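You operate a simulated robot arm through the tools that you are given. There is no shell and no other tool. Be economical: measure what you need, move in short steps, check, and stop when the job is done.

You run a simulated two-armed robot. Do the job below in one go: nothing can be reset, and whatever is moved stays where it is left.

## Task
Sweep the wood dust on the drip mat into the dustpan and empty it into the grey bin.
Fine: first set the dustpan close by the dust on the sink's side, open edge towards it; use the green hand brush; both go back where they lay. What is to be rubbed or washed off counts as gone when no trace of it is left.

Only the result counts: the job must be done as asked and must still hold three seconds after the hand-in. Knocking over, shifting, dropping, spilling or breaking anything else fails it.

## Robot
Two 7-joint arms with two-finger parallel grippers on one trunk, on a base that drives. Base frame: it is fixed to the floor where the robot stands at the start and does not move with it; the origin is under the middle of the robot, x ahead of it, y to its left, z up; the surface under the hand at the start is at about z = 0.883. Readings come in m, rad, newtons and seconds.
The left shoulder is at the start at [0.05, 0.187, 1.16], the right one opposite. With the tool pointing down near the work surface each hand reaches from about 0.1 to 0.66 m from the robot's upright axis, wherever it stands, measured 20 degrees to its own side. Places, roughly: drip mat [0.6, 0.1, 0.9]; hand brush (15x5x5 cm) [0.7, -0.1, 0.9]; wood dust [0.5, 0.2, 0.9]. Payload 3.43 kg a hand.
The TCP of each hand is the grasp point between the finger pads, 0.03 m short of the fingertips. In the tool frame z runs along the fingers and y along their closing line. Largest opening 0.094 m; finger width 0.028, thickness 0.01; the body of the gripper, 0.05 by 0.096 m, starts 0.055 m behind the TCP.
Orientation is that of the tool frame in the base frame, as a unit quaternion [x, y, z, w]. With the fingers straight down and closing along the base's y, the tool's x points along the base's -x, its y along +y and its z along -z.

## Interface
- The arms move only by the tool jog_arm. It takes "left_motion", "right_motion" or both (then of equal length, played together; a hand with none holds still); each is a list that holds one entry, the list of rows, each a list of 7 numbers: the shift along the tool's x, y, z in m, then the turn, a rotation vector about the tool's x, y, z in rad, then the gripper command, from -1 (fully open) to 1 (shut), values between in proportion. In form: [[[x, y, z, rx, ry, rz, fingers], ...]]. A call has 1 to 10 rows; each row is the pose to reach, as a shift and turn from the pose commanded when the call began, along the tool's axes at that moment. Each row takes 0.2 s and may step no farther than 0.05 m and 0.15 rad from the row before; otherwise, or with a gripper value out of range, the whole call is refused. A pose out of reach is approached as far as the arm can. The call stops where the force on the tool passes 40 N (or 10 N more than at its start, if that is more) or the arm is blocked; 0.2 s more then pass. Each finger travels about 0.153 m/s and halts on what it meets, pressing with about 30 N; the grip force reading is that of the motor and also rises with nothing between the fingers. The clock runs only during rows and for 0.2 s after the last one: add rows that repeat a pose to give the fingers time. It gives the time, the measured TCP pose, the force on the tool (base axes), the opening and the grip force at its end, in the units of the frame above (readings bear some noise), with the torque about the TCP (base axes, N m) and any sound that the robot's microphone picked up, and new pictures: "show" is both (left out), scene, wrist or none (wrist: the cameras of the hands that moved).
- Cameras (640 x 400 px; columns grow to the right, rows downward): "scene" is now at [0.1442, 0.0013, 1.319]; the picture's right is [0.02, -1.00, 0.00], its down [-0.59, -0.01, -0.81] and it looks along [0.81, 0.02, -0.59] (base axes); focal length 251 px, centre (320, 200). "left" rides on the left gripper at [0.076, -0.014, -0.102] in its tool frame; the picture's right is [0.18, 0.98, 0.00], its down [-0.75, 0.14, -0.64] and it looks along [-0.63, 0.12, 0.77] (tool axes); focal length 243 px, centre (320, 200). "right" rides on the right gripper at [0.076, 0.014, -0.102] in its tool frame; the picture's right is [-0.18, 0.98, 0.00], its down [-0.75, -0.14, -0.64] and it looks along [-0.63, -0.12, 0.77] (tool axes); focal length 243 px, centre (320, 200). There is no depth. A picture from a camera that has moved, and an enlarged one, comes with that camera's place and axes in the base frame and with its lens.
- move_column(by): slides the trunk up (or, below 0, down) by that many m; the arms and the scene camera ride with it, the base frame stays. It gives what a move gives, with no picture.
- roll_base(legs): drives the robot by 1 to 6 legs, each [ahead, left, turn to the left] in m, m and rad, along the robot's own axes; the way and the turn of a leg run together, so that a leg with both is an arc; at most 1.5 m and 3.142 rad a leg. The arms and the cameras ride along, it lands a little off, and it stops where it bumps. It gives what a move gives, and a new picture of the scene camera.
- head_to(pan, tilt): turns the head with the scene camera to pan (to the left, within 1.396 rad either way) and tilt (down, from -0.506 to 1.204), counted from straight ahead of the robot. It gives what a move gives, and a new picture of the scene camera.
- enlarge(camera, box): a new picture of the part [left, top, right, bottom] of that camera's present view, enlarged. No time passes.
- sign_off(): hands the job in; it is judged then, once.

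Work in short steps. Places have to be worked out from the pictures, the camera data and where the tool is seen: move nearer, look again, correct. Check each grasp and each placing, and mend what went wrong. You have 120 turns and 260 pictures in all, those below and enlarged ones among them. Open the grippers and draw the arms clear of the work before you hand the job in, unless the task says otherwise; then end with one line.

The tools are called by a JSON object that holds its "op" and its "data". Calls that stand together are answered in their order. jog_arm: Moves the arms, as the interface text tells. Its arguments: {"type":"object","properties":{"left_motion":{"type":"array"},"right_motion":{"type":"array"},"show":{"type":"string","enum":["both","scene","wrist","none"]}},"required":[]} The other tools are called the same way: move_column (by) slides the trunk up or down; roll_base (legs) drives the base; head_to (pan, tilt) turns the head that bears the scene camera; enlarge (camera, box) takes an enlarged picture of a part of a camera's view; sign_off () hands the job in.

At the start:

```text
time: 0.0
left_tcp_pos: [0.4405, 0.1507, 1.1279]
left_tcp_rot: [0.0, 1.0, 0.001, 0.0]
left_force: [0.1, 0.3, -0.2]
left_torque: [0.03, 0.01, 0.01]
left_grip_width: 0.0938
left_finger_force: 0.0
right_tcp_pos: [0.3833, -0.1257, 1.1476]
right_tcp_rot: [0.0, 1.0, 0.0, 0.0]
right_force: [0.0, 0.7, -0.1]
right_torque: [0.02, 0.0, 0.01]
right_grip_width: 0.0942
right_finger_force: 0.1
trunk travel left (down, up): [-0.375, 0.057]
robot x, y, heading: [0.0003, 0.001, 0.002]
head pan, tilt: [0.019, 0.634]
```

scene: 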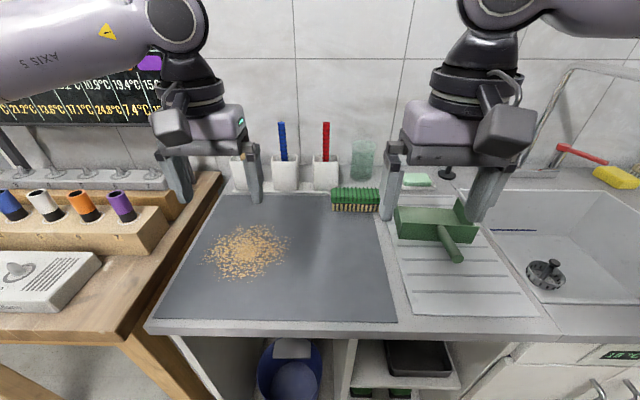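
right: 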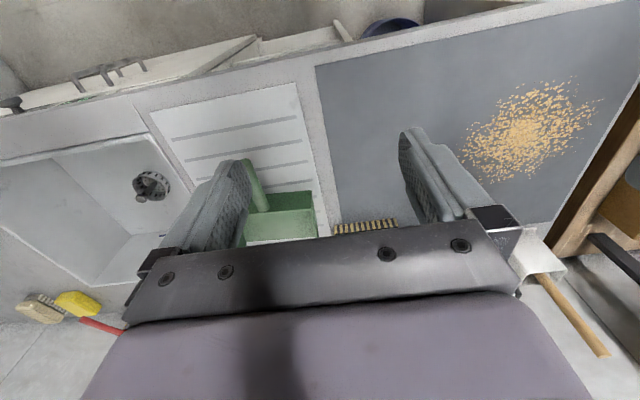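
left: 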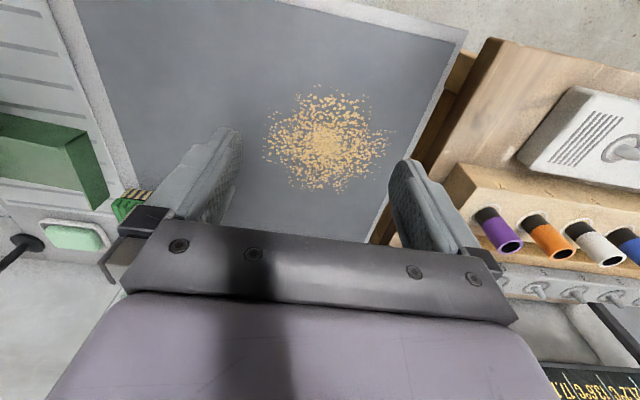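

The dust lies on the mat, the brush at its rear right, and the dustpan on the drainboard. I enlarge the tools and look down for the bins.

{"op": "enlarge", "data": {"camera": "scene", "box": [300, 140, 560, 300]}}

{"op": "head_to", "data": {"pan": 0.0, "tilt": 1.1}}

```text
2.46 times, centred on (430, 220) of scene
camera zoom: at [0.1442, 0.0013, 1.319], right [0.02, -1.0, 0.0], down [-0.59, -0.01, -0.81], along [0.81, 0.02, -0.59], focal length 618 px, centre (49, 151)
```

zoom: 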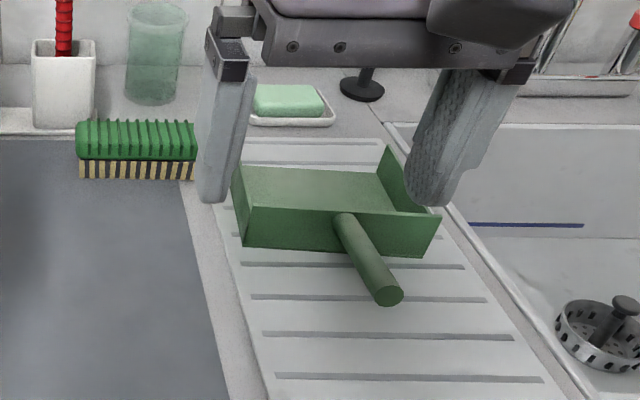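

```text
time: 0.9
left_tcp_pos: [0.4412, 0.1507, 1.1279]
left_tcp_rot: [-0.001, 1.0, 0.0, 0.0]
left_force: [-0.4, 0.8, 0.0]
left_torque: [-0.01, 0.01, 0.0]
left_grip_width: 0.094
left_finger_force: 0.0
right_tcp_pos: [0.3833, -0.1262, 1.1472]
right_tcp_rot: [0.001, 1.0, 0.001, 0.0]
right_force: [-0.2, 0.7, 0.1]
right_torque: [0.02, 0.02, 0.02]
right_grip_width: 0.0939
right_finger_force: 0.1
trunk travel left (down, up): [-0.375, 0.057]
robot x, y, heading: [0.0007, -0.0027, 0.002]
head pan, tilt: [0.0, 1.1]
camera scene: at [0.1201, -0.0004, 1.2834], right [0.0, -1.0, 0.0], down [-0.89, 0.0, -0.45], along [0.45, 0.0, -0.89], focal length 251 px, centre (320, 200)
```

scene: 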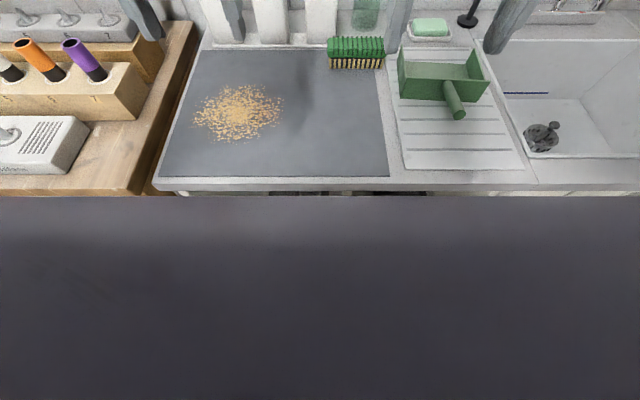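

I look for the grey bin to the left and right.

{"op": "head_to", "data": {"pan": 1.2, "tilt": 0.6}}

{"op": "head_to", "data": {"pan": -1.2, "tilt": 0.6}}

{"op": "head_to", "data": {"pan": 0.0, "tilt": 0.8}}

```text
time: 2.3
left_tcp_pos: [0.4408, 0.1501, 1.129]
left_tcp_rot: [0.0, 1.0, 0.0, 0.0]
left_force: [-0.7, -1.1, 0.1]
left_torque: [-0.01, -0.02, 0.05]
left_grip_width: 0.0938
left_finger_force: 0.0
right_tcp_pos: [0.3851, -0.1261, 1.147]
right_tcp_rot: [0.001, 1.0, 0.0, 0.0]
right_force: [-0.1, -1.0, -0.6]
right_torque: [-0.02, 0.0, 0.01]
right_grip_width: 0.0939
right_finger_force: 0.1
trunk travel left (down, up): [-0.375, 0.057]
robot x, y, heading: [0.0011, -0.0006, -0.001]
head pan, tilt: [1.201, 0.6]
camera scene: at [0.0889, 0.082, 1.3219], right [0.93, -0.36, 0.0], down [-0.2, -0.53, -0.82], along [0.3, 0.77, -0.57], focal length 251 px, centre (320, 200)
```

scene: 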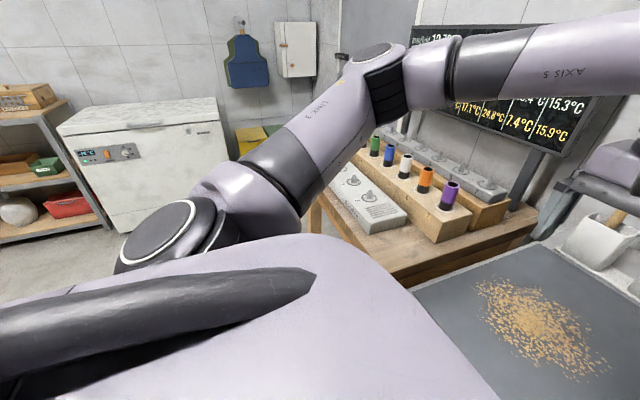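

```text
time: 4.5
left_tcp_pos: [0.44, 0.1495, 1.1275]
left_tcp_rot: [-0.001, 1.0, -0.001, -0.001]
left_force: [0.4, 0.3, -0.5]
left_torque: [-0.01, -0.03, 0.03]
left_grip_width: 0.0939
left_finger_force: 0.1
right_tcp_pos: [0.3849, -0.1253, 1.1471]
right_tcp_rot: [0.001, 1.0, -0.001, -0.001]
right_force: [0.3, 0.2, -0.3]
right_torque: [-0.04, -0.01, -0.02]
right_grip_width: 0.0941
right_finger_force: 0.1
trunk travel left (down, up): [-0.375, 0.057]
robot x, y, heading: [0.0011, -0.0031, -0.002]
head pan, tilt: [-1.201, 0.6]
camera scene: at [0.0889, -0.0828, 1.3219], right [-0.93, -0.36, 0.0], down [-0.2, 0.53, -0.83], along [0.3, -0.77, -0.56], focal length 251 px, centre (320, 200)
```

scene: 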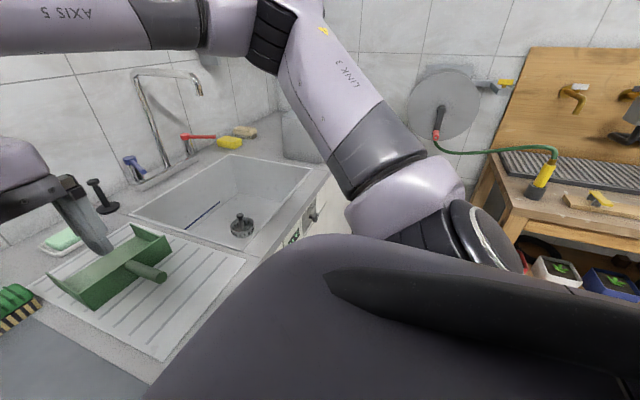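

```text
time: 5.9
left_tcp_pos: [0.4413, 0.1496, 1.1274]
left_tcp_rot: [-0.001, 1.0, 0.0, 0.0]
left_force: [0.2, 0.2, 0.3]
left_torque: [0.03, -0.02, -0.03]
left_grip_width: 0.0941
left_finger_force: 0.0
right_tcp_pos: [0.3835, -0.1257, 1.1486]
right_tcp_rot: [0.001, 1.0, 0.0, 0.001]
right_force: [0.1, 0.5, 0.2]
right_torque: [-0.03, -0.02, 0.01]
right_grip_width: 0.0939
right_finger_force: 0.0
trunk travel left (down, up): [-0.375, 0.057]
robot x, y, heading: [-0.0006, -0.0022, 0.001]
head pan, tilt: [0.0, 0.799]
camera scene: at [0.1376, -0.0005, 1.3051], right [0.0, -1.0, 0.0], down [-0.72, 0.0, -0.7], along [0.7, 0.0, -0.72], focal length 251 px, centre (320, 200)
```

scene: 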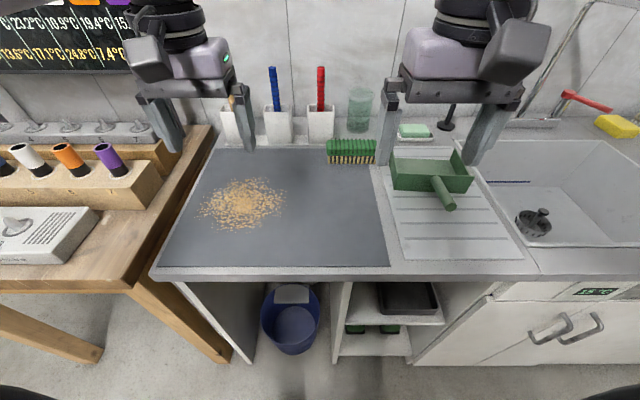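

{"op": "enlarge", "data": {"camera": "scene", "box": [220, 270, 460, 400]}}

{"op": "roll_base", "data": {"legs": [[-0.5, 0, 0]]}}

```text
2.67 times, centred on (340, 335) of scene
camera zoom: at [0.1376, -0.0005, 1.3051], right [0.0, -1.0, 0.0], down [-0.72, 0.0, -0.7], along [0.7, 0.0, -0.72], focal length 669 px, centre (267, -160)
```

zoom: 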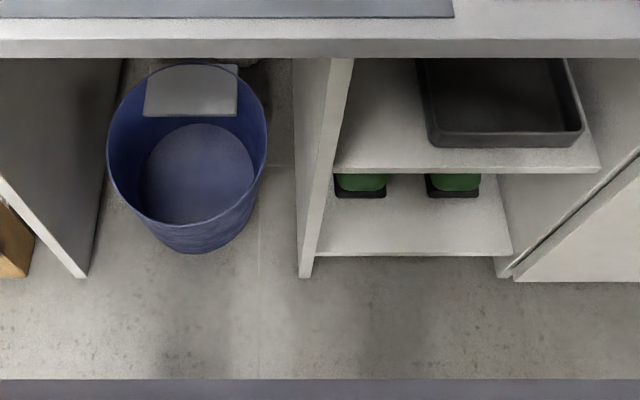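

```text
time: 8.9
left_tcp_pos: [-0.0603, 0.1492, 1.1284]
left_tcp_rot: [0.001, 1.0, 0.0, 0.0]
left_force: [-0.2, -0.3, 0.2]
left_torque: [0.03, -0.01, 0.01]
left_grip_width: 0.0939
left_finger_force: 0.0
right_tcp_pos: [-0.1179, -0.1264, 1.1486]
right_tcp_rot: [0.002, 1.0, 0.0, 0.001]
right_force: [-0.4, 0.4, -0.4]
right_torque: [-0.01, 0.02, 0.03]
right_grip_width: 0.0938
right_finger_force: 0.0
trunk travel left (down, up): [-0.375, 0.057]
robot x, y, heading: [-0.5036, -0.0013, -0.003]
head pan, tilt: [0.0, 0.799]
camera scene: at [-0.3639, -0.0002, 1.3051], right [0.0, -1.0, 0.0], down [-0.72, 0.0, -0.7], along [0.7, 0.0, -0.72], focal length 251 px, centre (320, 200)
```

scene: 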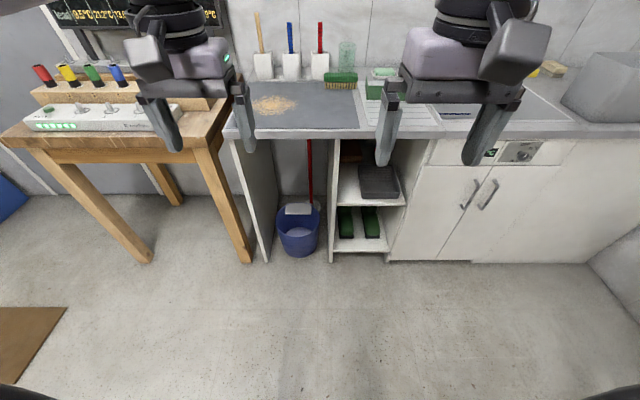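

A blue bin stands under the counter, and some grey box sits at the far right end of the counter. I look around from here.

{"op": "head_to", "data": {"pan": -0.8, "tilt": 0.4}}

{"op": "head_to", "data": {"pan": 0.8, "tilt": 0.5}}

{"op": "roll_base", "data": {"legs": [[0, 0, 1.57]]}}

{"op": "roll_base", "data": {"legs": [[0, 0, 1.57]]}}

```text
time: 10.0
left_tcp_pos: [-0.0601, 0.1502, 1.1287]
left_tcp_rot: [0.001, 1.0, 0.0, 0.001]
left_force: [-0.1, 0.5, -0.7]
left_torque: [0.01, -0.01, -0.01]
left_grip_width: 0.0941
left_finger_force: 0.2
right_tcp_pos: [-0.1171, -0.1259, 1.1466]
right_tcp_rot: [0.001, 1.0, 0.0, -0.001]
right_force: [-0.6, -0.1, -0.8]
right_torque: [-0.01, 0.02, 0.01]
right_grip_width: 0.094
right_finger_force: 0.0
trunk travel left (down, up): [-0.375, 0.057]
robot x, y, heading: [-0.5011, 0.0017, -0.005]
head pan, tilt: [-0.799, 0.4]
camera scene: at [-0.3797, -0.0665, 1.3401], right [-0.72, -0.7, 0.0], down [-0.27, 0.28, -0.92], along [0.64, -0.66, -0.39], focal length 251 px, centre (320, 200)
```

scene: 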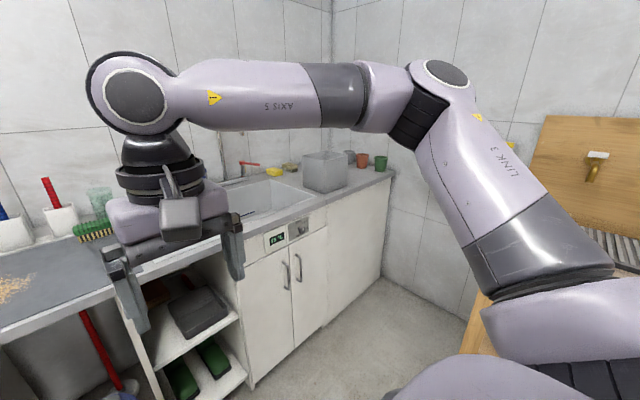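

```text
time: 11.7
left_tcp_pos: [-0.0608, 0.1498, 1.1286]
left_tcp_rot: [0.001, 1.0, 0.0, 0.0]
left_force: [-0.2, 0.2, 0.1]
left_torque: [-0.01, 0.0, 0.03]
left_grip_width: 0.0941
left_finger_force: 0.0
right_tcp_pos: [-0.1181, -0.1255, 1.1475]
right_tcp_rot: [0.002, 1.0, 0.0, 0.0]
right_force: [1.1, 1.0, -0.7]
right_torque: [-0.02, 0.0, 0.02]
right_grip_width: 0.0941
right_finger_force: 0.1
trunk travel left (down, up): [-0.375, 0.057]
robot x, y, heading: [-0.5008, 0.0028, 0.002]
head pan, tilt: [0.799, 0.499]
camera scene: at [-0.3806, 0.0651, 1.331], right [0.71, -0.7, 0.0], down [-0.33, -0.34, -0.88], along [0.61, 0.63, -0.48], focal length 251 px, centre (320, 200)
```

scene: 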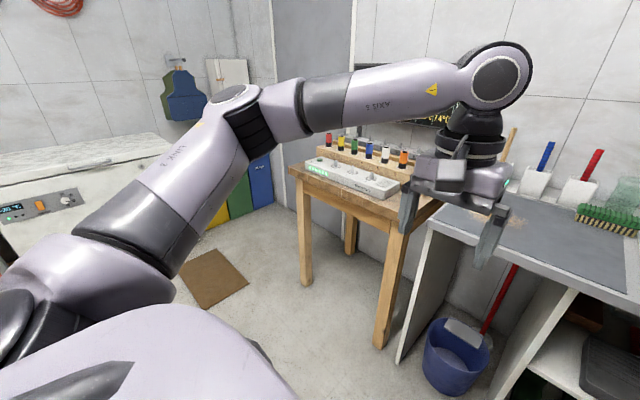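

```text
time: 15.9
left_tcp_pos: [-0.649, 0.4422, 1.1276]
left_tcp_rot: [-0.705, 0.709, 0.0, 0.001]
left_force: [0.3, 0.8, 0.0]
left_torque: [0.02, 0.01, -0.02]
left_grip_width: 0.0939
left_finger_force: 0.1
right_tcp_pos: [-0.3733, 0.383, 1.1483]
right_tcp_rot: [-0.705, 0.71, 0.0, 0.0]
right_force: [-0.1, -0.4, -0.8]
right_torque: [0.01, -0.04, 0.02]
right_grip_width: 0.094
right_finger_force: 0.1
trunk travel left (down, up): [-0.375, 0.057]
robot x, y, heading: [-0.4999, -0.0026, 1.57]
head pan, tilt: [0.799, 0.499]
camera scene: at [-0.5672, 0.1224, 1.331], right [0.7, 0.71, 0.0], down [0.34, -0.34, -0.88], along [-0.63, 0.62, -0.48], focal length 251 px, centre (320, 200)
```

scene: 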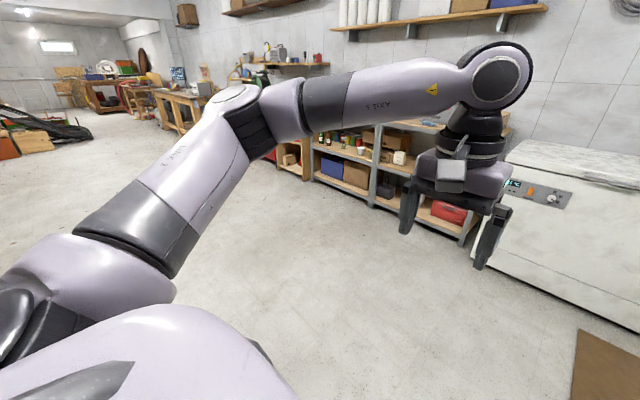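

```text
time: 20.1
left_tcp_pos: [-0.9414, -0.1488, 1.1275]
left_tcp_rot: [1.0, 0.001, 0.0, 0.0]
left_force: [-0.3, 0.0, -0.6]
left_torque: [-0.02, -0.02, 0.05]
left_grip_width: 0.0938
left_finger_force: 0.1
right_tcp_pos: [-0.8847, 0.125, 1.1483]
right_tcp_rot: [1.0, -0.001, 0.0, -0.001]
right_force: [0.0, 0.4, 0.3]
right_torque: [0.0, -0.02, -0.03]
right_grip_width: 0.0939
right_finger_force: 0.0
trunk travel left (down, up): [-0.375, 0.057]
robot x, y, heading: [-0.5043, -0.0014, 3.142]
head pan, tilt: [0.799, 0.499]
camera scene: at [-0.6244, -0.0652, 1.331], right [-0.72, 0.7, 0.0], down [0.33, 0.34, -0.88], along [-0.61, -0.63, -0.48], focal length 251 px, centre (320, 200)
```

scene: 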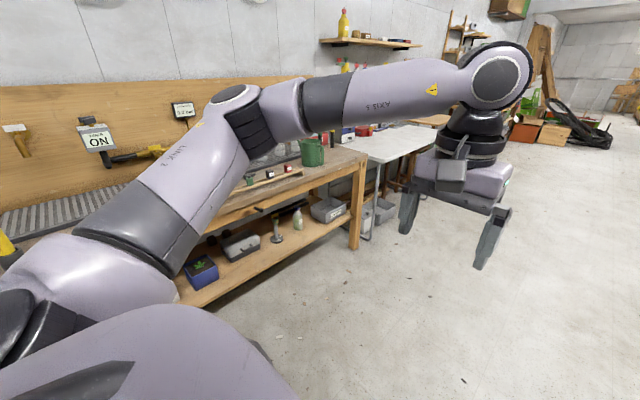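

Nothing else looks like a bin nearby, except the grey open box at the right end of the counter (about [0.65,-1.1]). I turn back and drive there for a look.

{"op": "head_to", "data": {"pan": 0.0, "tilt": 0.65}}

{"op": "roll_base", "data": {"legs": [[0, 0, -3.14], [0, -0.8, 0], [0.3, 0, 0]]}}

```text
time: 21.2
left_tcp_pos: [-0.9426, -0.1491, 1.1275]
left_tcp_rot: [1.0, 0.0, 0.0, -0.001]
left_force: [0.6, -0.8, -0.1]
left_torque: [-0.03, 0.0, 0.0]
left_grip_width: 0.0939
left_finger_force: 0.0
right_tcp_pos: [-0.8847, 0.126, 1.1485]
right_tcp_rot: [1.0, 0.0, -0.001, 0.0]
right_force: [-0.5, -0.7, -0.4]
right_torque: [-0.03, 0.02, 0.01]
right_grip_width: 0.0941
right_finger_force: 0.2
trunk travel left (down, up): [-0.375, 0.057]
robot x, y, heading: [-0.4997, -0.0012, 3.139]
head pan, tilt: [0.0, 0.649]
camera scene: at [-0.6478, 0.0001, 1.3177], right [0.0, 1.0, 0.0], down [0.6, 0.0, -0.8], along [-0.8, 0.0, -0.6], focal length 251 px, centre (320, 200)
```

scene: 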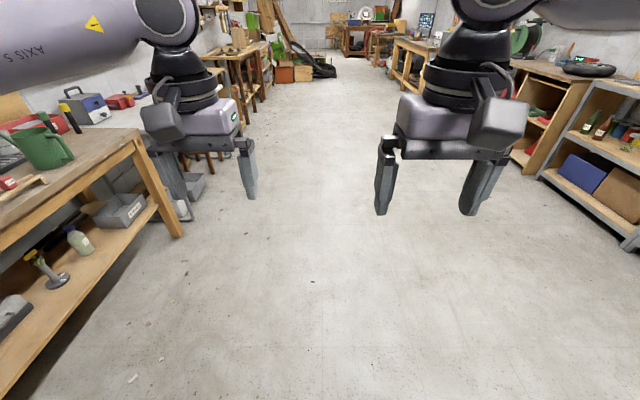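

```text
time: 34.9
left_tcp_pos: [-0.0571, -0.5612, 1.1277]
left_tcp_rot: [-0.005, 1.0, -0.001, 0.001]
left_force: [0.6, 0.5, -0.7]
left_torque: [0.0, 0.01, -0.02]
left_grip_width: 0.0941
left_finger_force: 0.1
right_tcp_pos: [-0.1089, -0.8395, 1.1488]
right_tcp_rot: [-0.004, 1.0, 0.0, 0.002]
right_force: [0.3, -0.2, 0.2]
right_torque: [0.0, 0.0, 0.0]
right_grip_width: 0.0941
right_finger_force: 0.0
trunk travel left (down, up): [-0.375, 0.057]
robot x, y, heading: [-0.4954, -0.7169, 0.011]
head pan, tilt: [0.0, 0.649]
stopped in leg 2: the robot was blocked; the commanded pose is now the measured one
camera scene: at [-0.3512, -0.7153, 1.3177], right [0.01, -1.0, 0.0], down [-0.6, -0.01, -0.8], along [0.8, 0.01, -0.6], focal length 251 px, centre (320, 200)
```

scene: 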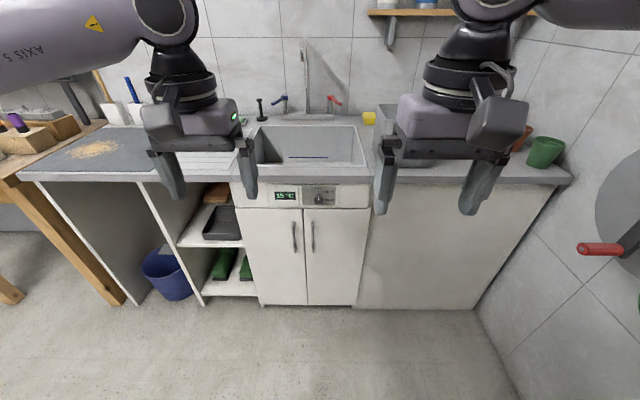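

Blocked by the bench on the right at y≈-0.72. I step left a little, then ahead, and look at the grey box.

{"op": "roll_base", "data": {"legs": [[0, 0.05, -0.01], [0.35, 0, 0]]}}

{"op": "head_to", "data": {"pan": -0.35, "tilt": 0.75}}

```text
time: 37.9
left_tcp_pos: [0.2938, -0.5149, 1.1278]
left_tcp_rot: [-0.002, 1.0, -0.001, 0.0]
left_force: [1.1, 0.6, 0.3]
left_torque: [-0.03, -0.01, 0.0]
left_grip_width: 0.0939
left_finger_force: 0.1
right_tcp_pos: [0.2375, -0.7913, 1.1475]
right_tcp_rot: [-0.001, 1.0, 0.0, 0.0]
right_force: [-0.5, 0.1, -0.1]
right_torque: [-0.02, 0.0, 0.0]
right_grip_width: 0.0941
right_finger_force: 0.0
trunk travel left (down, up): [-0.375, 0.057]
robot x, y, heading: [-0.148, -0.666, -0.0]
head pan, tilt: [0.0, 0.649]
camera scene: at [-0.0029, -0.6659, 1.3176], right [0.0, -1.0, 0.0], down [-0.6, 0.0, -0.8], along [0.8, 0.0, -0.6], focal length 251 px, centre (320, 200)
```

scene: 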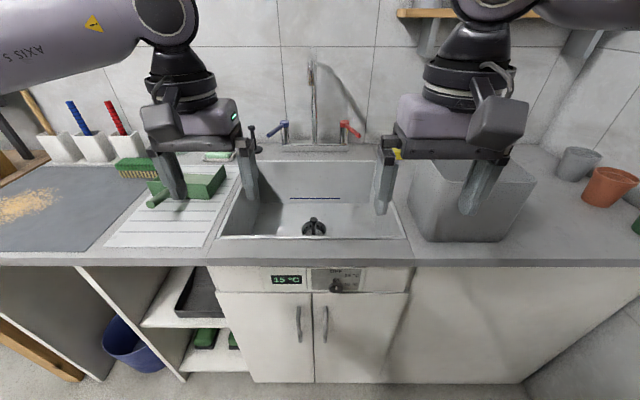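

```text
time: 38.7
left_tcp_pos: [0.2925, -0.5153, 1.1272]
left_tcp_rot: [-0.001, 1.0, -0.001, 0.0]
left_force: [0.8, 0.2, 0.0]
left_torque: [0.01, 0.0, -0.02]
left_grip_width: 0.094
left_finger_force: 0.1
right_tcp_pos: [0.236, -0.7908, 1.148]
right_tcp_rot: [0.0, 1.0, 0.0, 0.001]
right_force: [0.6, -1.0, -0.1]
right_torque: [0.0, 0.0, 0.01]
right_grip_width: 0.0937
right_finger_force: 0.1
trunk travel left (down, up): [-0.375, 0.057]
robot x, y, heading: [-0.146, -0.6691, 0.003]
head pan, tilt: [-0.351, 0.75]
camera scene: at [-0.0122, -0.6943, 1.3091], right [-0.34, -0.94, 0.0], down [-0.64, 0.23, -0.73], along [0.69, -0.25, -0.68], focal length 251 px, centre (320, 200)
```

scene: 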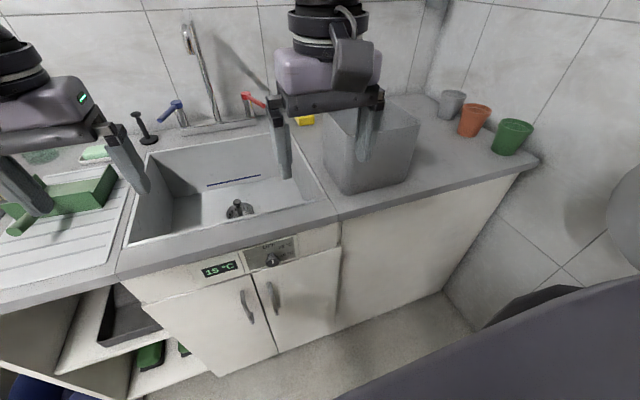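

The grey open bin stands on the counter around [0.51,-0.96], with its rim near z≈1.05. I drive back to the mat, a little closer to the counter.

{"op": "roll_base", "data": {"legs": [[0, 0.65, 0], [0.2, 0, 0]]}}

{"op": "head_to", "data": {"pan": 0.0, "tilt": 0.85}}

```text
time: 46.0
left_tcp_pos: [0.4938, 0.1353, 1.128]
left_tcp_rot: [0.0, 1.0, -0.001, 0.0]
left_force: [0.2, 0.8, -0.1]
left_torque: [0.02, -0.02, 0.01]
left_grip_width: 0.0939
left_finger_force: 0.1
right_tcp_pos: [0.436, -0.1413, 1.1482]
right_tcp_rot: [0.002, 1.0, 0.0, 0.001]
right_force: [0.5, -0.3, -0.1]
right_torque: [-0.02, 0.02, 0.01]
right_grip_width: 0.094
right_finger_force: 0.0
trunk travel left (down, up): [-0.375, 0.057]
robot x, y, heading: [0.0518, -0.0182, 0.0]
head pan, tilt: [-0.351, 0.75]
camera scene: at [0.1875, -0.0447, 1.309], right [-0.34, -0.94, 0.0], down [-0.64, 0.23, -0.73], along [0.69, -0.25, -0.68], focal length 251 px, centre (320, 200)
```

scene: 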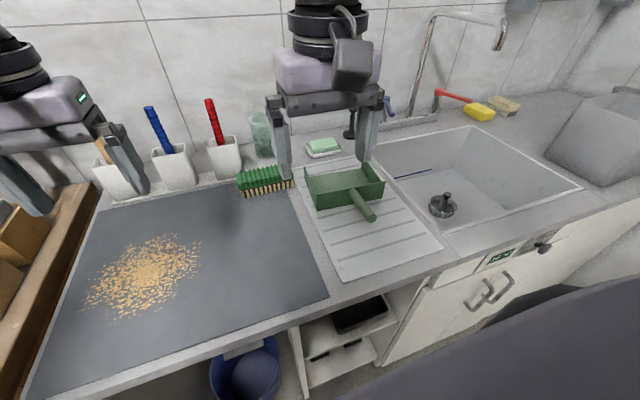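

```text
time: 46.9
left_tcp_pos: [0.4933, 0.1349, 1.1267]
left_tcp_rot: [0.0, 1.0, -0.001, -0.001]
left_force: [0.4, 0.5, -0.3]
left_torque: [0.0, -0.05, 0.0]
left_grip_width: 0.0941
left_finger_force: 0.1
right_tcp_pos: [0.4366, -0.1418, 1.1483]
right_tcp_rot: [0.001, 1.0, 0.0, 0.001]
right_force: [-0.4, -0.5, -0.2]
right_torque: [0.02, 0.01, -0.02]
right_grip_width: 0.094
right_finger_force: 0.1
trunk travel left (down, up): [-0.375, 0.057]
robot x, y, heading: [0.0517, -0.0152, -0.002]
head pan, tilt: [0.0, 0.85]
camera scene: at [0.1872, -0.0163, 1.3011], right [0.0, -1.0, 0.0], down [-0.75, 0.0, -0.66], along [0.66, 0.0, -0.75], focal length 251 px, centre (320, 200)
```

scene: 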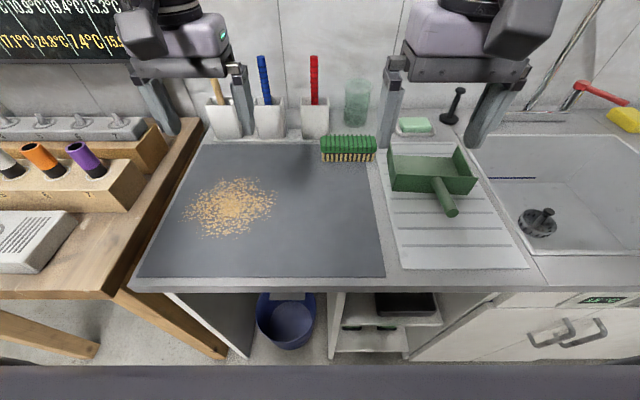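

I enlarge the brush and pan here for measurement.

{"op": "enlarge", "data": {"camera": "scene", "box": [310, 110, 500, 230]}}

{"op": "enlarge", "data": {"camera": "right", "box": [120, 60, 440, 260]}}

```text
3.33 times, centred on (405, 170) of scene
camera zoom: at [0.1872, -0.0163, 1.3011], right [0.0, -1.0, 0.0], down [-0.75, 0.0, -0.66], along [0.66, 0.0, -0.75], focal length 836 px, centre (37, 300)
```

zoom: 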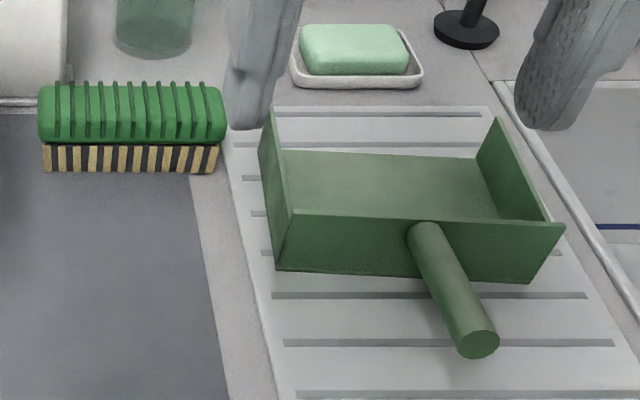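

```text
2.00 times, centred on (280, 160) of right
camera zoom: at [0.3586, -0.1285, 1.252], right [0.19, 0.98, 0.0], down [0.75, -0.14, 0.64], along [0.63, -0.12, -0.77], focal length 485 px, centre (400, 280)
```

zoom: 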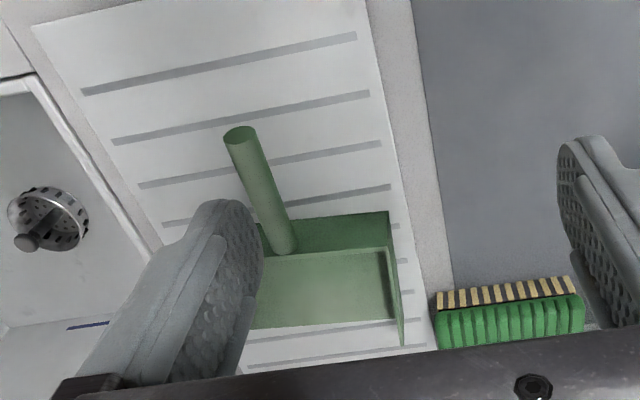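

The pan handle runs from about (0.575,-0.262,0.925) to (0.465,-0.253,0.95). I bring the right hand to a pre-grasp, tilted about 34° with the palm toward the robot.

{"op": "jog_arm", "data": {"right_motion": [[[-0.003, -0.022, 0.025, 0.005, -0.12, 0.016, -0.2], [-0.006, -0.044, 0.05, 0.01, -0.24, 0.032, -0.2], [-0.009, -0.066, 0.075, 0.014, -0.36, 0.048, -0.2], [-0.012, -0.088, 0.1, 0.019, -0.48, 0.064, -0.2], [-0.015, -0.111, 0.126, 0.024, -0.6, 0.08, -0.2]]]}}

```text
time: 48.1
left_tcp_pos: [0.4924, 0.1334, 1.128]
left_tcp_rot: [0.0, 1.0, -0.001, 0.0]
left_force: [0.5, -0.7, -0.4]
left_torque: [-0.02, 0.01, 0.02]
left_grip_width: 0.094
left_finger_force: 0.0
right_tcp_pos: [0.4513, -0.2529, 1.0228]
right_tcp_rot: [0.042, 0.954, -0.011, 0.296]
right_force: [-0.3, 0.8, -0.3]
right_torque: [0.03, -0.01, -0.01]
right_grip_width: 0.0563
right_finger_force: 0.0
trunk travel left (down, up): [-0.375, 0.057]
robot x, y, heading: [0.0509, -0.0156, -0.004]
head pan, tilt: [0.0, 0.85]
camera scene: at [0.1869, -0.0168, 1.3011], right [0.0, -1.0, 0.0], down [-0.75, 0.0, -0.66], along [0.66, 0.0, -0.75], focal length 251 px, centre (320, 200)
camera right: at [0.3303, -0.2296, 1.065], right [0.23, 0.97, 0.11], down [0.24, -0.16, 0.96], along [0.94, -0.2, -0.27], focal length 243 px, centre (320, 200)
```

scene: 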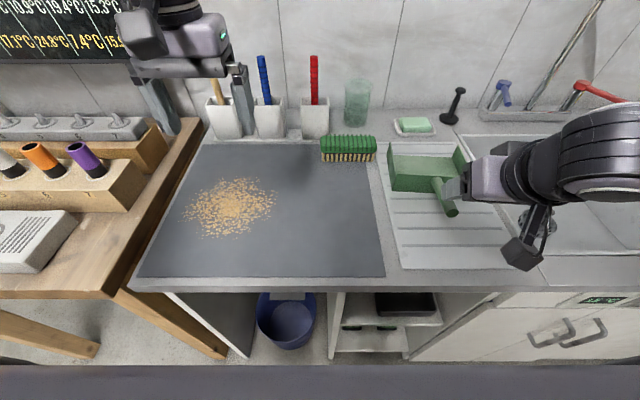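
right: 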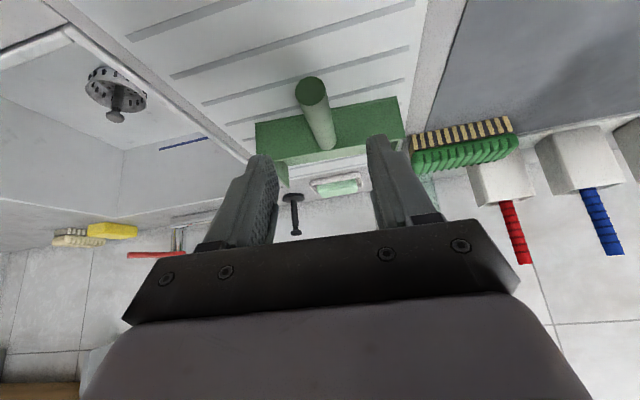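

The handle sits between the fingers in line with the approach, so I move 0.1 m along the tool axis.

{"op": "jog_arm", "data": {"right_motion": [[[0, 0, 0.03, 0, 0, 0, -0.2], [0, 0, 0.06, 0, 0, 0, -0.2], [0, 0, 0.08, 0, 0, 0, -0.2], [0, 0, 0.1, 0, 0, 0, -0.2]]]}}

{"op": "enlarge", "data": {"camera": "right", "box": [200, 40, 460, 240]}}

```text
time: 49.1
left_tcp_pos: [0.4927, 0.134, 1.129]
left_tcp_rot: [0.0, 1.0, 0.0, 0.0]
left_force: [0.4, 0.1, 0.1]
left_torque: [0.0, 0.01, -0.01]
left_grip_width: 0.0939
left_finger_force: 0.1
right_tcp_pos: [0.5076, -0.2572, 0.9386]
right_tcp_rot: [0.04, 0.954, -0.011, 0.297]
right_force: [0.0, 0.5, 0.2]
right_torque: [-0.02, -0.01, -0.01]
right_grip_width: 0.0563
right_finger_force: 0.0
trunk travel left (down, up): [-0.375, 0.057]
robot x, y, heading: [0.0523, -0.0172, 0.003]
head pan, tilt: [0.0, 0.85]
camera scene: at [0.1873, -0.0163, 1.301], right [0.0, -1.0, 0.0], down [-0.75, 0.0, -0.66], along [0.66, 0.0, -0.75], focal length 251 px, centre (320, 200)
camera right: at [0.3874, -0.2343, 0.9819], right [0.23, 0.97, 0.11], down [0.24, -0.16, 0.96], along [0.94, -0.2, -0.27], focal length 243 px, centre (320, 200)
```

scene: 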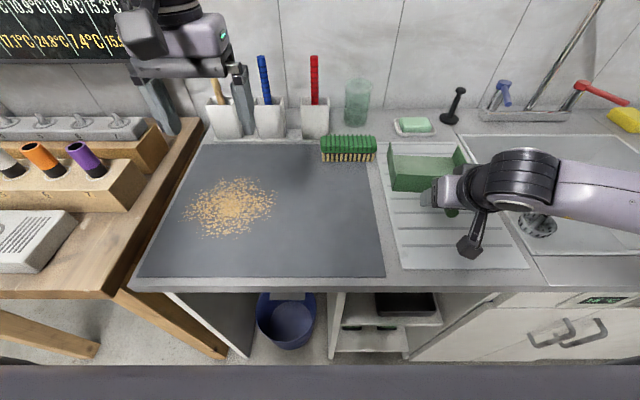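
right: 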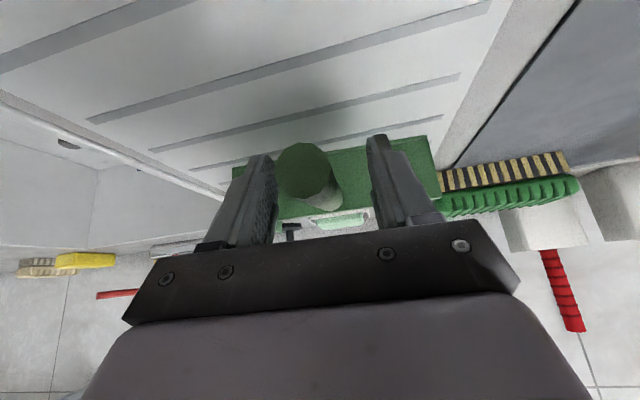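

```text
2.00 times, centred on (330, 140) of right
camera zoom: at [0.3874, -0.2343, 0.9819], right [0.23, 0.97, 0.11], down [0.24, -0.16, 0.96], along [0.94, -0.2, -0.27], focal length 485 px, centre (300, 320)
```

zoom: 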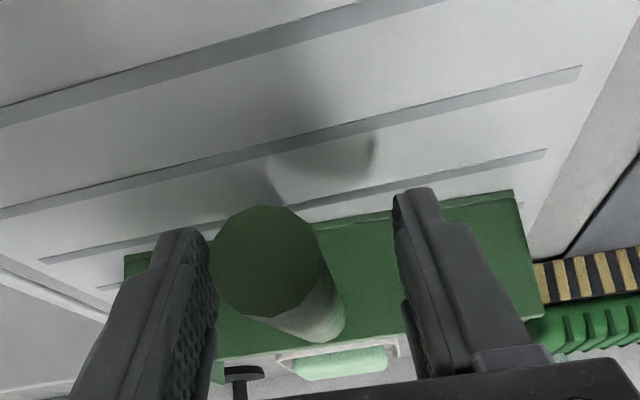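

By computation the handle is centred between the fingers. I close the right gripper.

{"op": "jog_arm", "data": {"right_motion": [[[0, 0, 0, 0, 0, 0, 1], [0, 0, 0, 0, 0, 0, 1], [0, 0, 0, 0, 0, 0, 1], [0, 0, 0, 0, 0, 0, 1]]], "show": "wrist"}}

```text
time: 50.1
left_tcp_pos: [0.4936, 0.1338, 1.1284]
left_tcp_rot: [0.0, 1.0, -0.001, 0.0]
left_force: [-0.5, 0.2, -0.2]
left_torque: [-0.01, -0.01, 0.0]
left_grip_width: 0.0942
left_finger_force: 0.0
right_tcp_pos: [0.5071, -0.2572, 0.9385]
right_tcp_rot: [0.041, 0.954, -0.012, 0.296]
right_force: [1.2, 0.8, -0.5]
right_torque: [0.02, 0.04, 0.02]
right_grip_width: 0.0256
right_finger_force: 30.1
trunk travel left (down, up): [-0.375, 0.057]
robot x, y, heading: [0.054, -0.0166, 0.001]
head pan, tilt: [0.0, 0.85]
camera right: at [0.3873, -0.234, 0.9823], right [0.23, 0.97, 0.11], down [0.24, -0.16, 0.96], along [0.94, -0.2, -0.27], focal length 243 px, centre (320, 200)
```

right: 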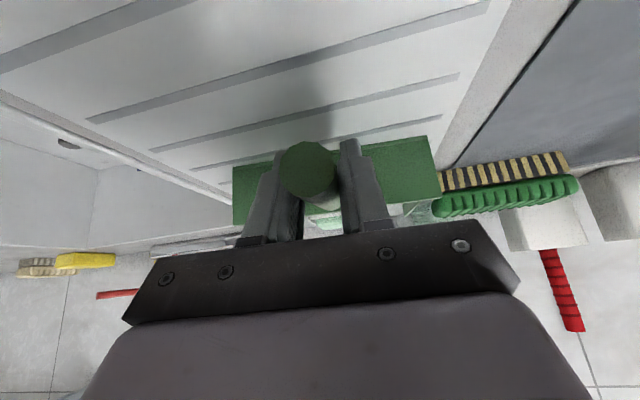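

Gripped at width 0.0256, and I note the pan's original TCP pose. Now I lift straight up by 8 cm and check.

{"op": "jog_arm", "data": {"right_motion": [[[-0.011, 0, -0.016, 0, 0, 0, 1], [-0.023, 0, -0.033, 0, 0, 0, 1], [-0.034, 0, -0.05, 0, 0, 0, 1], [-0.045, 0, -0.066, 0, 0, 0, 1]]]}}

```text
time: 51.1
left_tcp_pos: [0.4919, 0.1341, 1.1272]
left_tcp_rot: [0.0, 1.0, -0.001, 0.0]
left_force: [-0.4, 0.1, 0.2]
left_torque: [-0.01, 0.01, 0.01]
left_grip_width: 0.094
left_finger_force: 0.0
right_tcp_pos: [0.5062, -0.2583, 1.0203]
right_tcp_rot: [0.04, 0.954, -0.012, 0.296]
right_force: [0.1, -0.3, 0.1]
right_torque: [0.0, -0.01, 0.02]
right_grip_width: 0.0001
right_finger_force: 30.2
trunk travel left (down, up): [-0.375, 0.057]
robot x, y, heading: [0.0528, -0.0213, 0.001]
head pan, tilt: [0.0, 0.85]
camera scene: at [0.1871, -0.0162, 1.301], right [0.0, -1.0, 0.0], down [-0.75, 0.0, -0.66], along [0.66, 0.0, -0.75], focal length 251 px, centre (320, 200)
camera right: at [0.3865, -0.2346, 1.0629], right [0.23, 0.97, 0.11], down [0.25, -0.16, 0.96], along [0.94, -0.2, -0.28], focal length 243 px, centre (320, 200)
```

scene: 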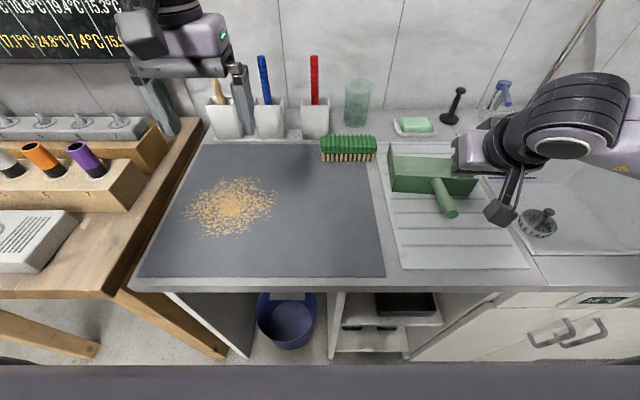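
right: 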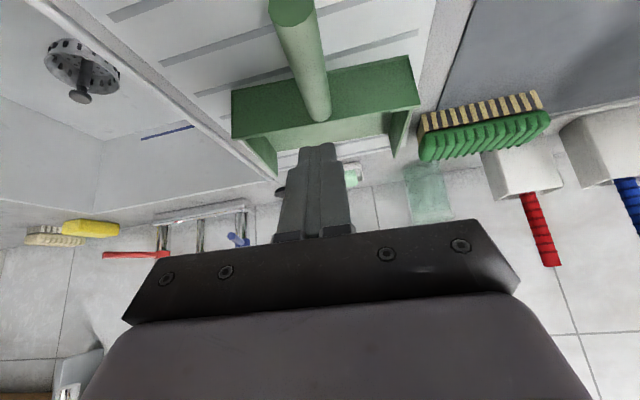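

The fingers slipped off; the handle lies deeper than I aimed. I measure again.

{"op": "enlarge", "data": {"camera": "scene", "box": [310, 110, 500, 230]}}

{"op": "enlarge", "data": {"camera": "right", "box": [180, 0, 460, 200]}}

```text
3.33 times, centred on (405, 170) of scene
camera zoom: at [0.1871, -0.0162, 1.301], right [0.0, -1.0, 0.0], down [-0.75, 0.0, -0.66], along [0.66, 0.0, -0.75], focal length 836 px, centre (37, 300)
```

zoom: 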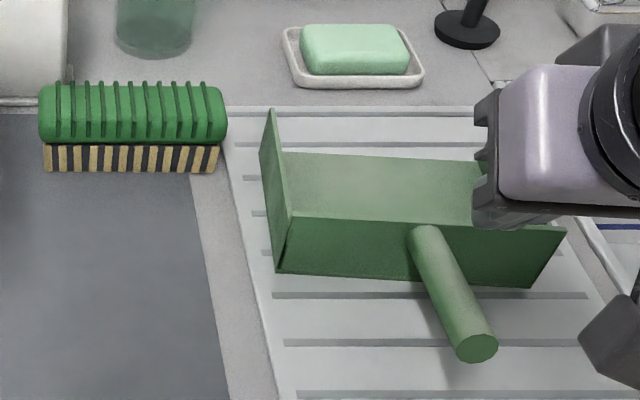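

```text
2.00 times, centred on (320, 100) of right
camera zoom: at [0.3865, -0.2346, 1.0629], right [0.23, 0.97, 0.11], down [0.25, -0.16, 0.96], along [0.94, -0.2, -0.28], focal length 485 px, centre (320, 400)
```

zoom: 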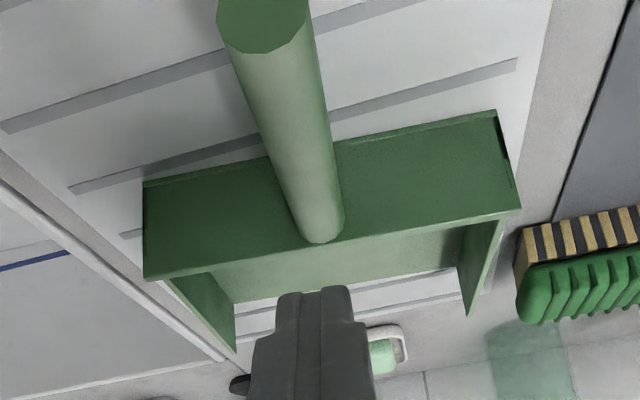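

The handle end is at (0.469,-0.256,0.941), so the grip was a bit too high on it. I reopen and go lower and nearer to the pan wall (TCP ≈ (0.525,-0.261,0.923)).

{"op": "jog_arm", "data": {"right_motion": [[[0, 0, 0, 0, 0, 0, -0.3], [0, 0, 0, 0, 0, 0, -0.3], [0.01, 0, 0.025, 0, 0, 0, -0.3], [0.02, -0.001, 0.05, 0, 0, 0, -0.3], [0.03, -0.001, 0.075, 0, 0, 0, -0.3], [0.039, -0.001, 0.091, 0, 0, 0, -0.3]]]}}

```text
time: 52.5
left_tcp_pos: [0.4922, 0.1342, 1.1293]
left_tcp_rot: [0.0, 1.0, -0.001, 0.0]
left_force: [0.0, -0.1, 0.3]
left_torque: [-0.03, 0.01, 0.01]
left_grip_width: 0.0939
left_finger_force: 0.1
right_tcp_pos: [0.5247, -0.2618, 0.9225]
right_tcp_rot: [0.039, 0.954, -0.011, 0.296]
right_force: [0.3, -0.5, 1.2]
right_torque: [0.04, 0.03, 0.08]
right_grip_width: 0.061
right_finger_force: 0.0
trunk travel left (down, up): [-0.375, 0.057]
robot x, y, heading: [0.0506, -0.0142, -0.002]
head pan, tilt: [0.0, 0.85]
camera scene: at [0.187, -0.0163, 1.3011], right [0.0, -1.0, 0.0], down [-0.75, 0.0, -0.66], along [0.66, 0.0, -0.75], focal length 251 px, centre (320, 200)
camera right: at [0.4053, -0.2373, 0.965], right [0.23, 0.97, 0.11], down [0.24, -0.16, 0.96], along [0.94, -0.2, -0.27], focal length 243 px, centre (320, 200)
```

scene: 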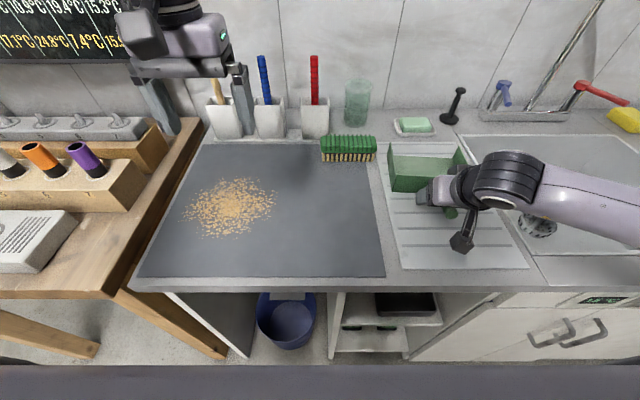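
right: 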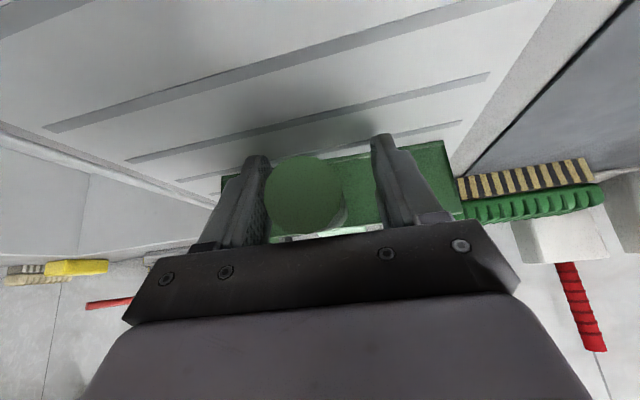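

Straddled deeper now, no contact force. I close the fingers.

{"op": "jog_arm", "data": {"right_motion": [[[0, 0, 0, 0, 0, 0, 1], [0, 0, 0, 0, 0, 0, 1], [0, 0, 0, 0, 0, 0, 1], [0, 0, 0, 0, 0, 0, 1]]], "show": "wrist"}}

{"op": "jog_arm", "data": {"right_motion": [[[-0.003, 0, -0.004, 0, 0, 0, 1], [-0.006, 0, -0.008, 0, 0, 0, 1], [-0.009, 0, -0.012, 0, 0, 0, 1], [-0.011, 0, -0.016, 0, 0, 0, 1]]]}}

```text
time: 53.5
left_tcp_pos: [0.492, 0.1351, 1.1288]
left_tcp_rot: [0.0, 1.0, -0.001, 0.0]
left_force: [0.3, -0.6, 0.0]
left_torque: [-0.01, -0.01, 0.01]
left_grip_width: 0.094
left_finger_force: 0.2
right_tcp_pos: [0.5246, -0.2616, 0.9215]
right_tcp_rot: [0.04, 0.954, -0.011, 0.297]
right_force: [0.0, 0.9, 0.6]
right_torque: [0.02, 0.09, 0.03]
right_grip_width: 0.0255
right_finger_force: 30.0
trunk travel left (down, up): [-0.375, 0.057]
robot x, y, heading: [0.0532, -0.0132, -0.006]
head pan, tilt: [0.0, 0.85]
camera right: at [0.4053, -0.2372, 0.9651], right [0.23, 0.97, 0.11], down [0.25, -0.16, 0.96], along [0.94, -0.2, -0.28], focal length 243 px, centre (320, 200)
```

right: 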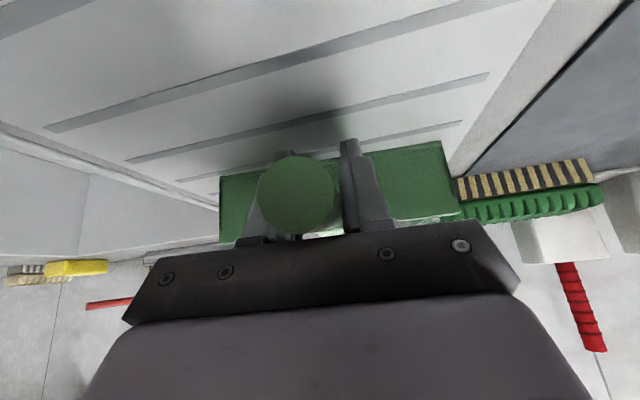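

```text
time: 54.5
left_tcp_pos: [0.4935, 0.1339, 1.1279]
left_tcp_rot: [0.0, 1.0, 0.0, 0.0]
left_force: [0.7, -0.8, -0.1]
left_torque: [-0.01, 0.02, 0.01]
left_grip_width: 0.0941
left_finger_force: 0.0
right_tcp_pos: [0.5262, -0.2609, 0.9421]
right_tcp_rot: [0.04, 0.954, -0.011, 0.296]
right_force: [0.5, -0.4, -2.0]
right_torque: [-0.02, 0.14, 0.02]
right_grip_width: 0.0258
right_finger_force: 30.1
trunk travel left (down, up): [-0.375, 0.057]
robot x, y, heading: [0.0496, -0.0146, -0.001]
head pan, tilt: [0.0, 0.85]
camera scene: at [0.1873, -0.0163, 1.301], right [0.0, -1.0, 0.0], down [-0.75, 0.0, -0.66], along [0.66, 0.0, -0.75], focal length 251 px, centre (320, 200)
camera right: at [0.4058, -0.2374, 0.9847], right [0.23, 0.97, 0.11], down [0.25, -0.16, 0.96], along [0.94, -0.2, -0.28], focal length 243 px, centre (320, 200)
```

scene: 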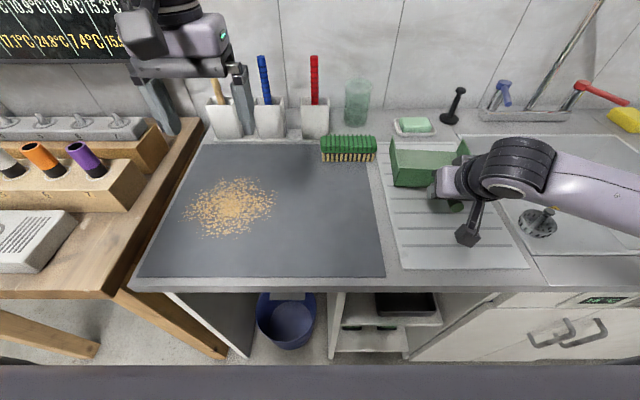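
right: 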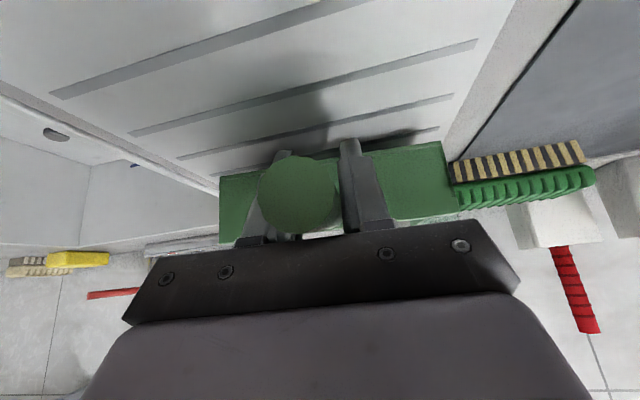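

The pan is held (about 2 N). I lift more and start the left yaw towards having the mouth face the dust.

{"op": "jog_arm", "data": {"right_motion": [[[-0.02, 0, -0.029, 0, 0, 0, 1], [-0.04, 0, -0.058, 0, 0, 0, 1], [-0.04, 0, -0.058, -0.078, 0, -0.113, 1], [-0.04, 0, -0.058, -0.156, 0, -0.227, 1], [-0.04, 0, -0.058, -0.234, 0, -0.34, 1], [-0.04, 0, -0.058, -0.312, 0, -0.454, 1], [-0.04, 0, -0.058, -0.39, 0, -0.567, 1], [-0.04, 0, -0.058, -0.467, 0, -0.68, 1], [-0.04, 0, -0.058, -0.545, 0, -0.794, 1], [-0.04, 0, -0.058, -0.623, 0, -0.907, 1]]]}}

```text
time: 56.7
left_tcp_pos: [0.4925, 0.1339, 1.1277]
left_tcp_rot: [0.0, 1.0, 0.0, 0.0]
left_force: [-1.0, 0.2, 0.2]
left_torque: [0.01, 0.0, 0.01]
left_grip_width: 0.094
left_finger_force: 0.1
right_tcp_pos: [0.5126, -0.2296, 1.0051]
right_tcp_rot: [-0.382, 0.875, 0.115, 0.274]
right_force: [0.1, 0.2, -1.0]
right_torque: [-0.12, 0.11, 0.0]
right_grip_width: 0.0257
right_finger_force: 30.3
right hand out of reach, approached as far as the arm can: row 8, 9, 10
trunk travel left (down, up): [-0.375, 0.057]
robot x, y, heading: [0.0547, -0.0164, -0.001]
head pan, tilt: [0.0, 0.85]
camera scene: at [0.1873, -0.0164, 1.301], right [0.0, -1.0, 0.0], down [-0.75, 0.0, -0.66], along [0.66, 0.0, -0.75], focal length 251 px, centre (320, 200)
camera right: at [0.4181, -0.3082, 1.0478], right [-0.62, 0.78, 0.1], down [0.27, 0.1, 0.96], along [0.74, 0.62, -0.27], focal length 243 px, centre (320, 200)
```

scene: 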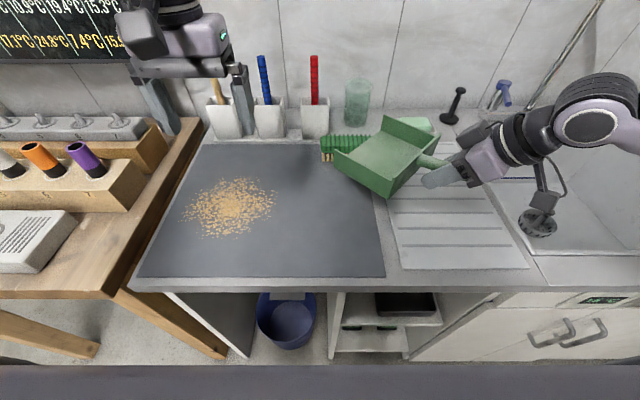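
right: 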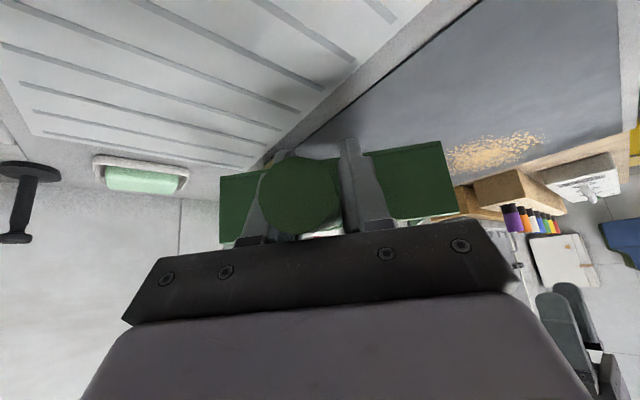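

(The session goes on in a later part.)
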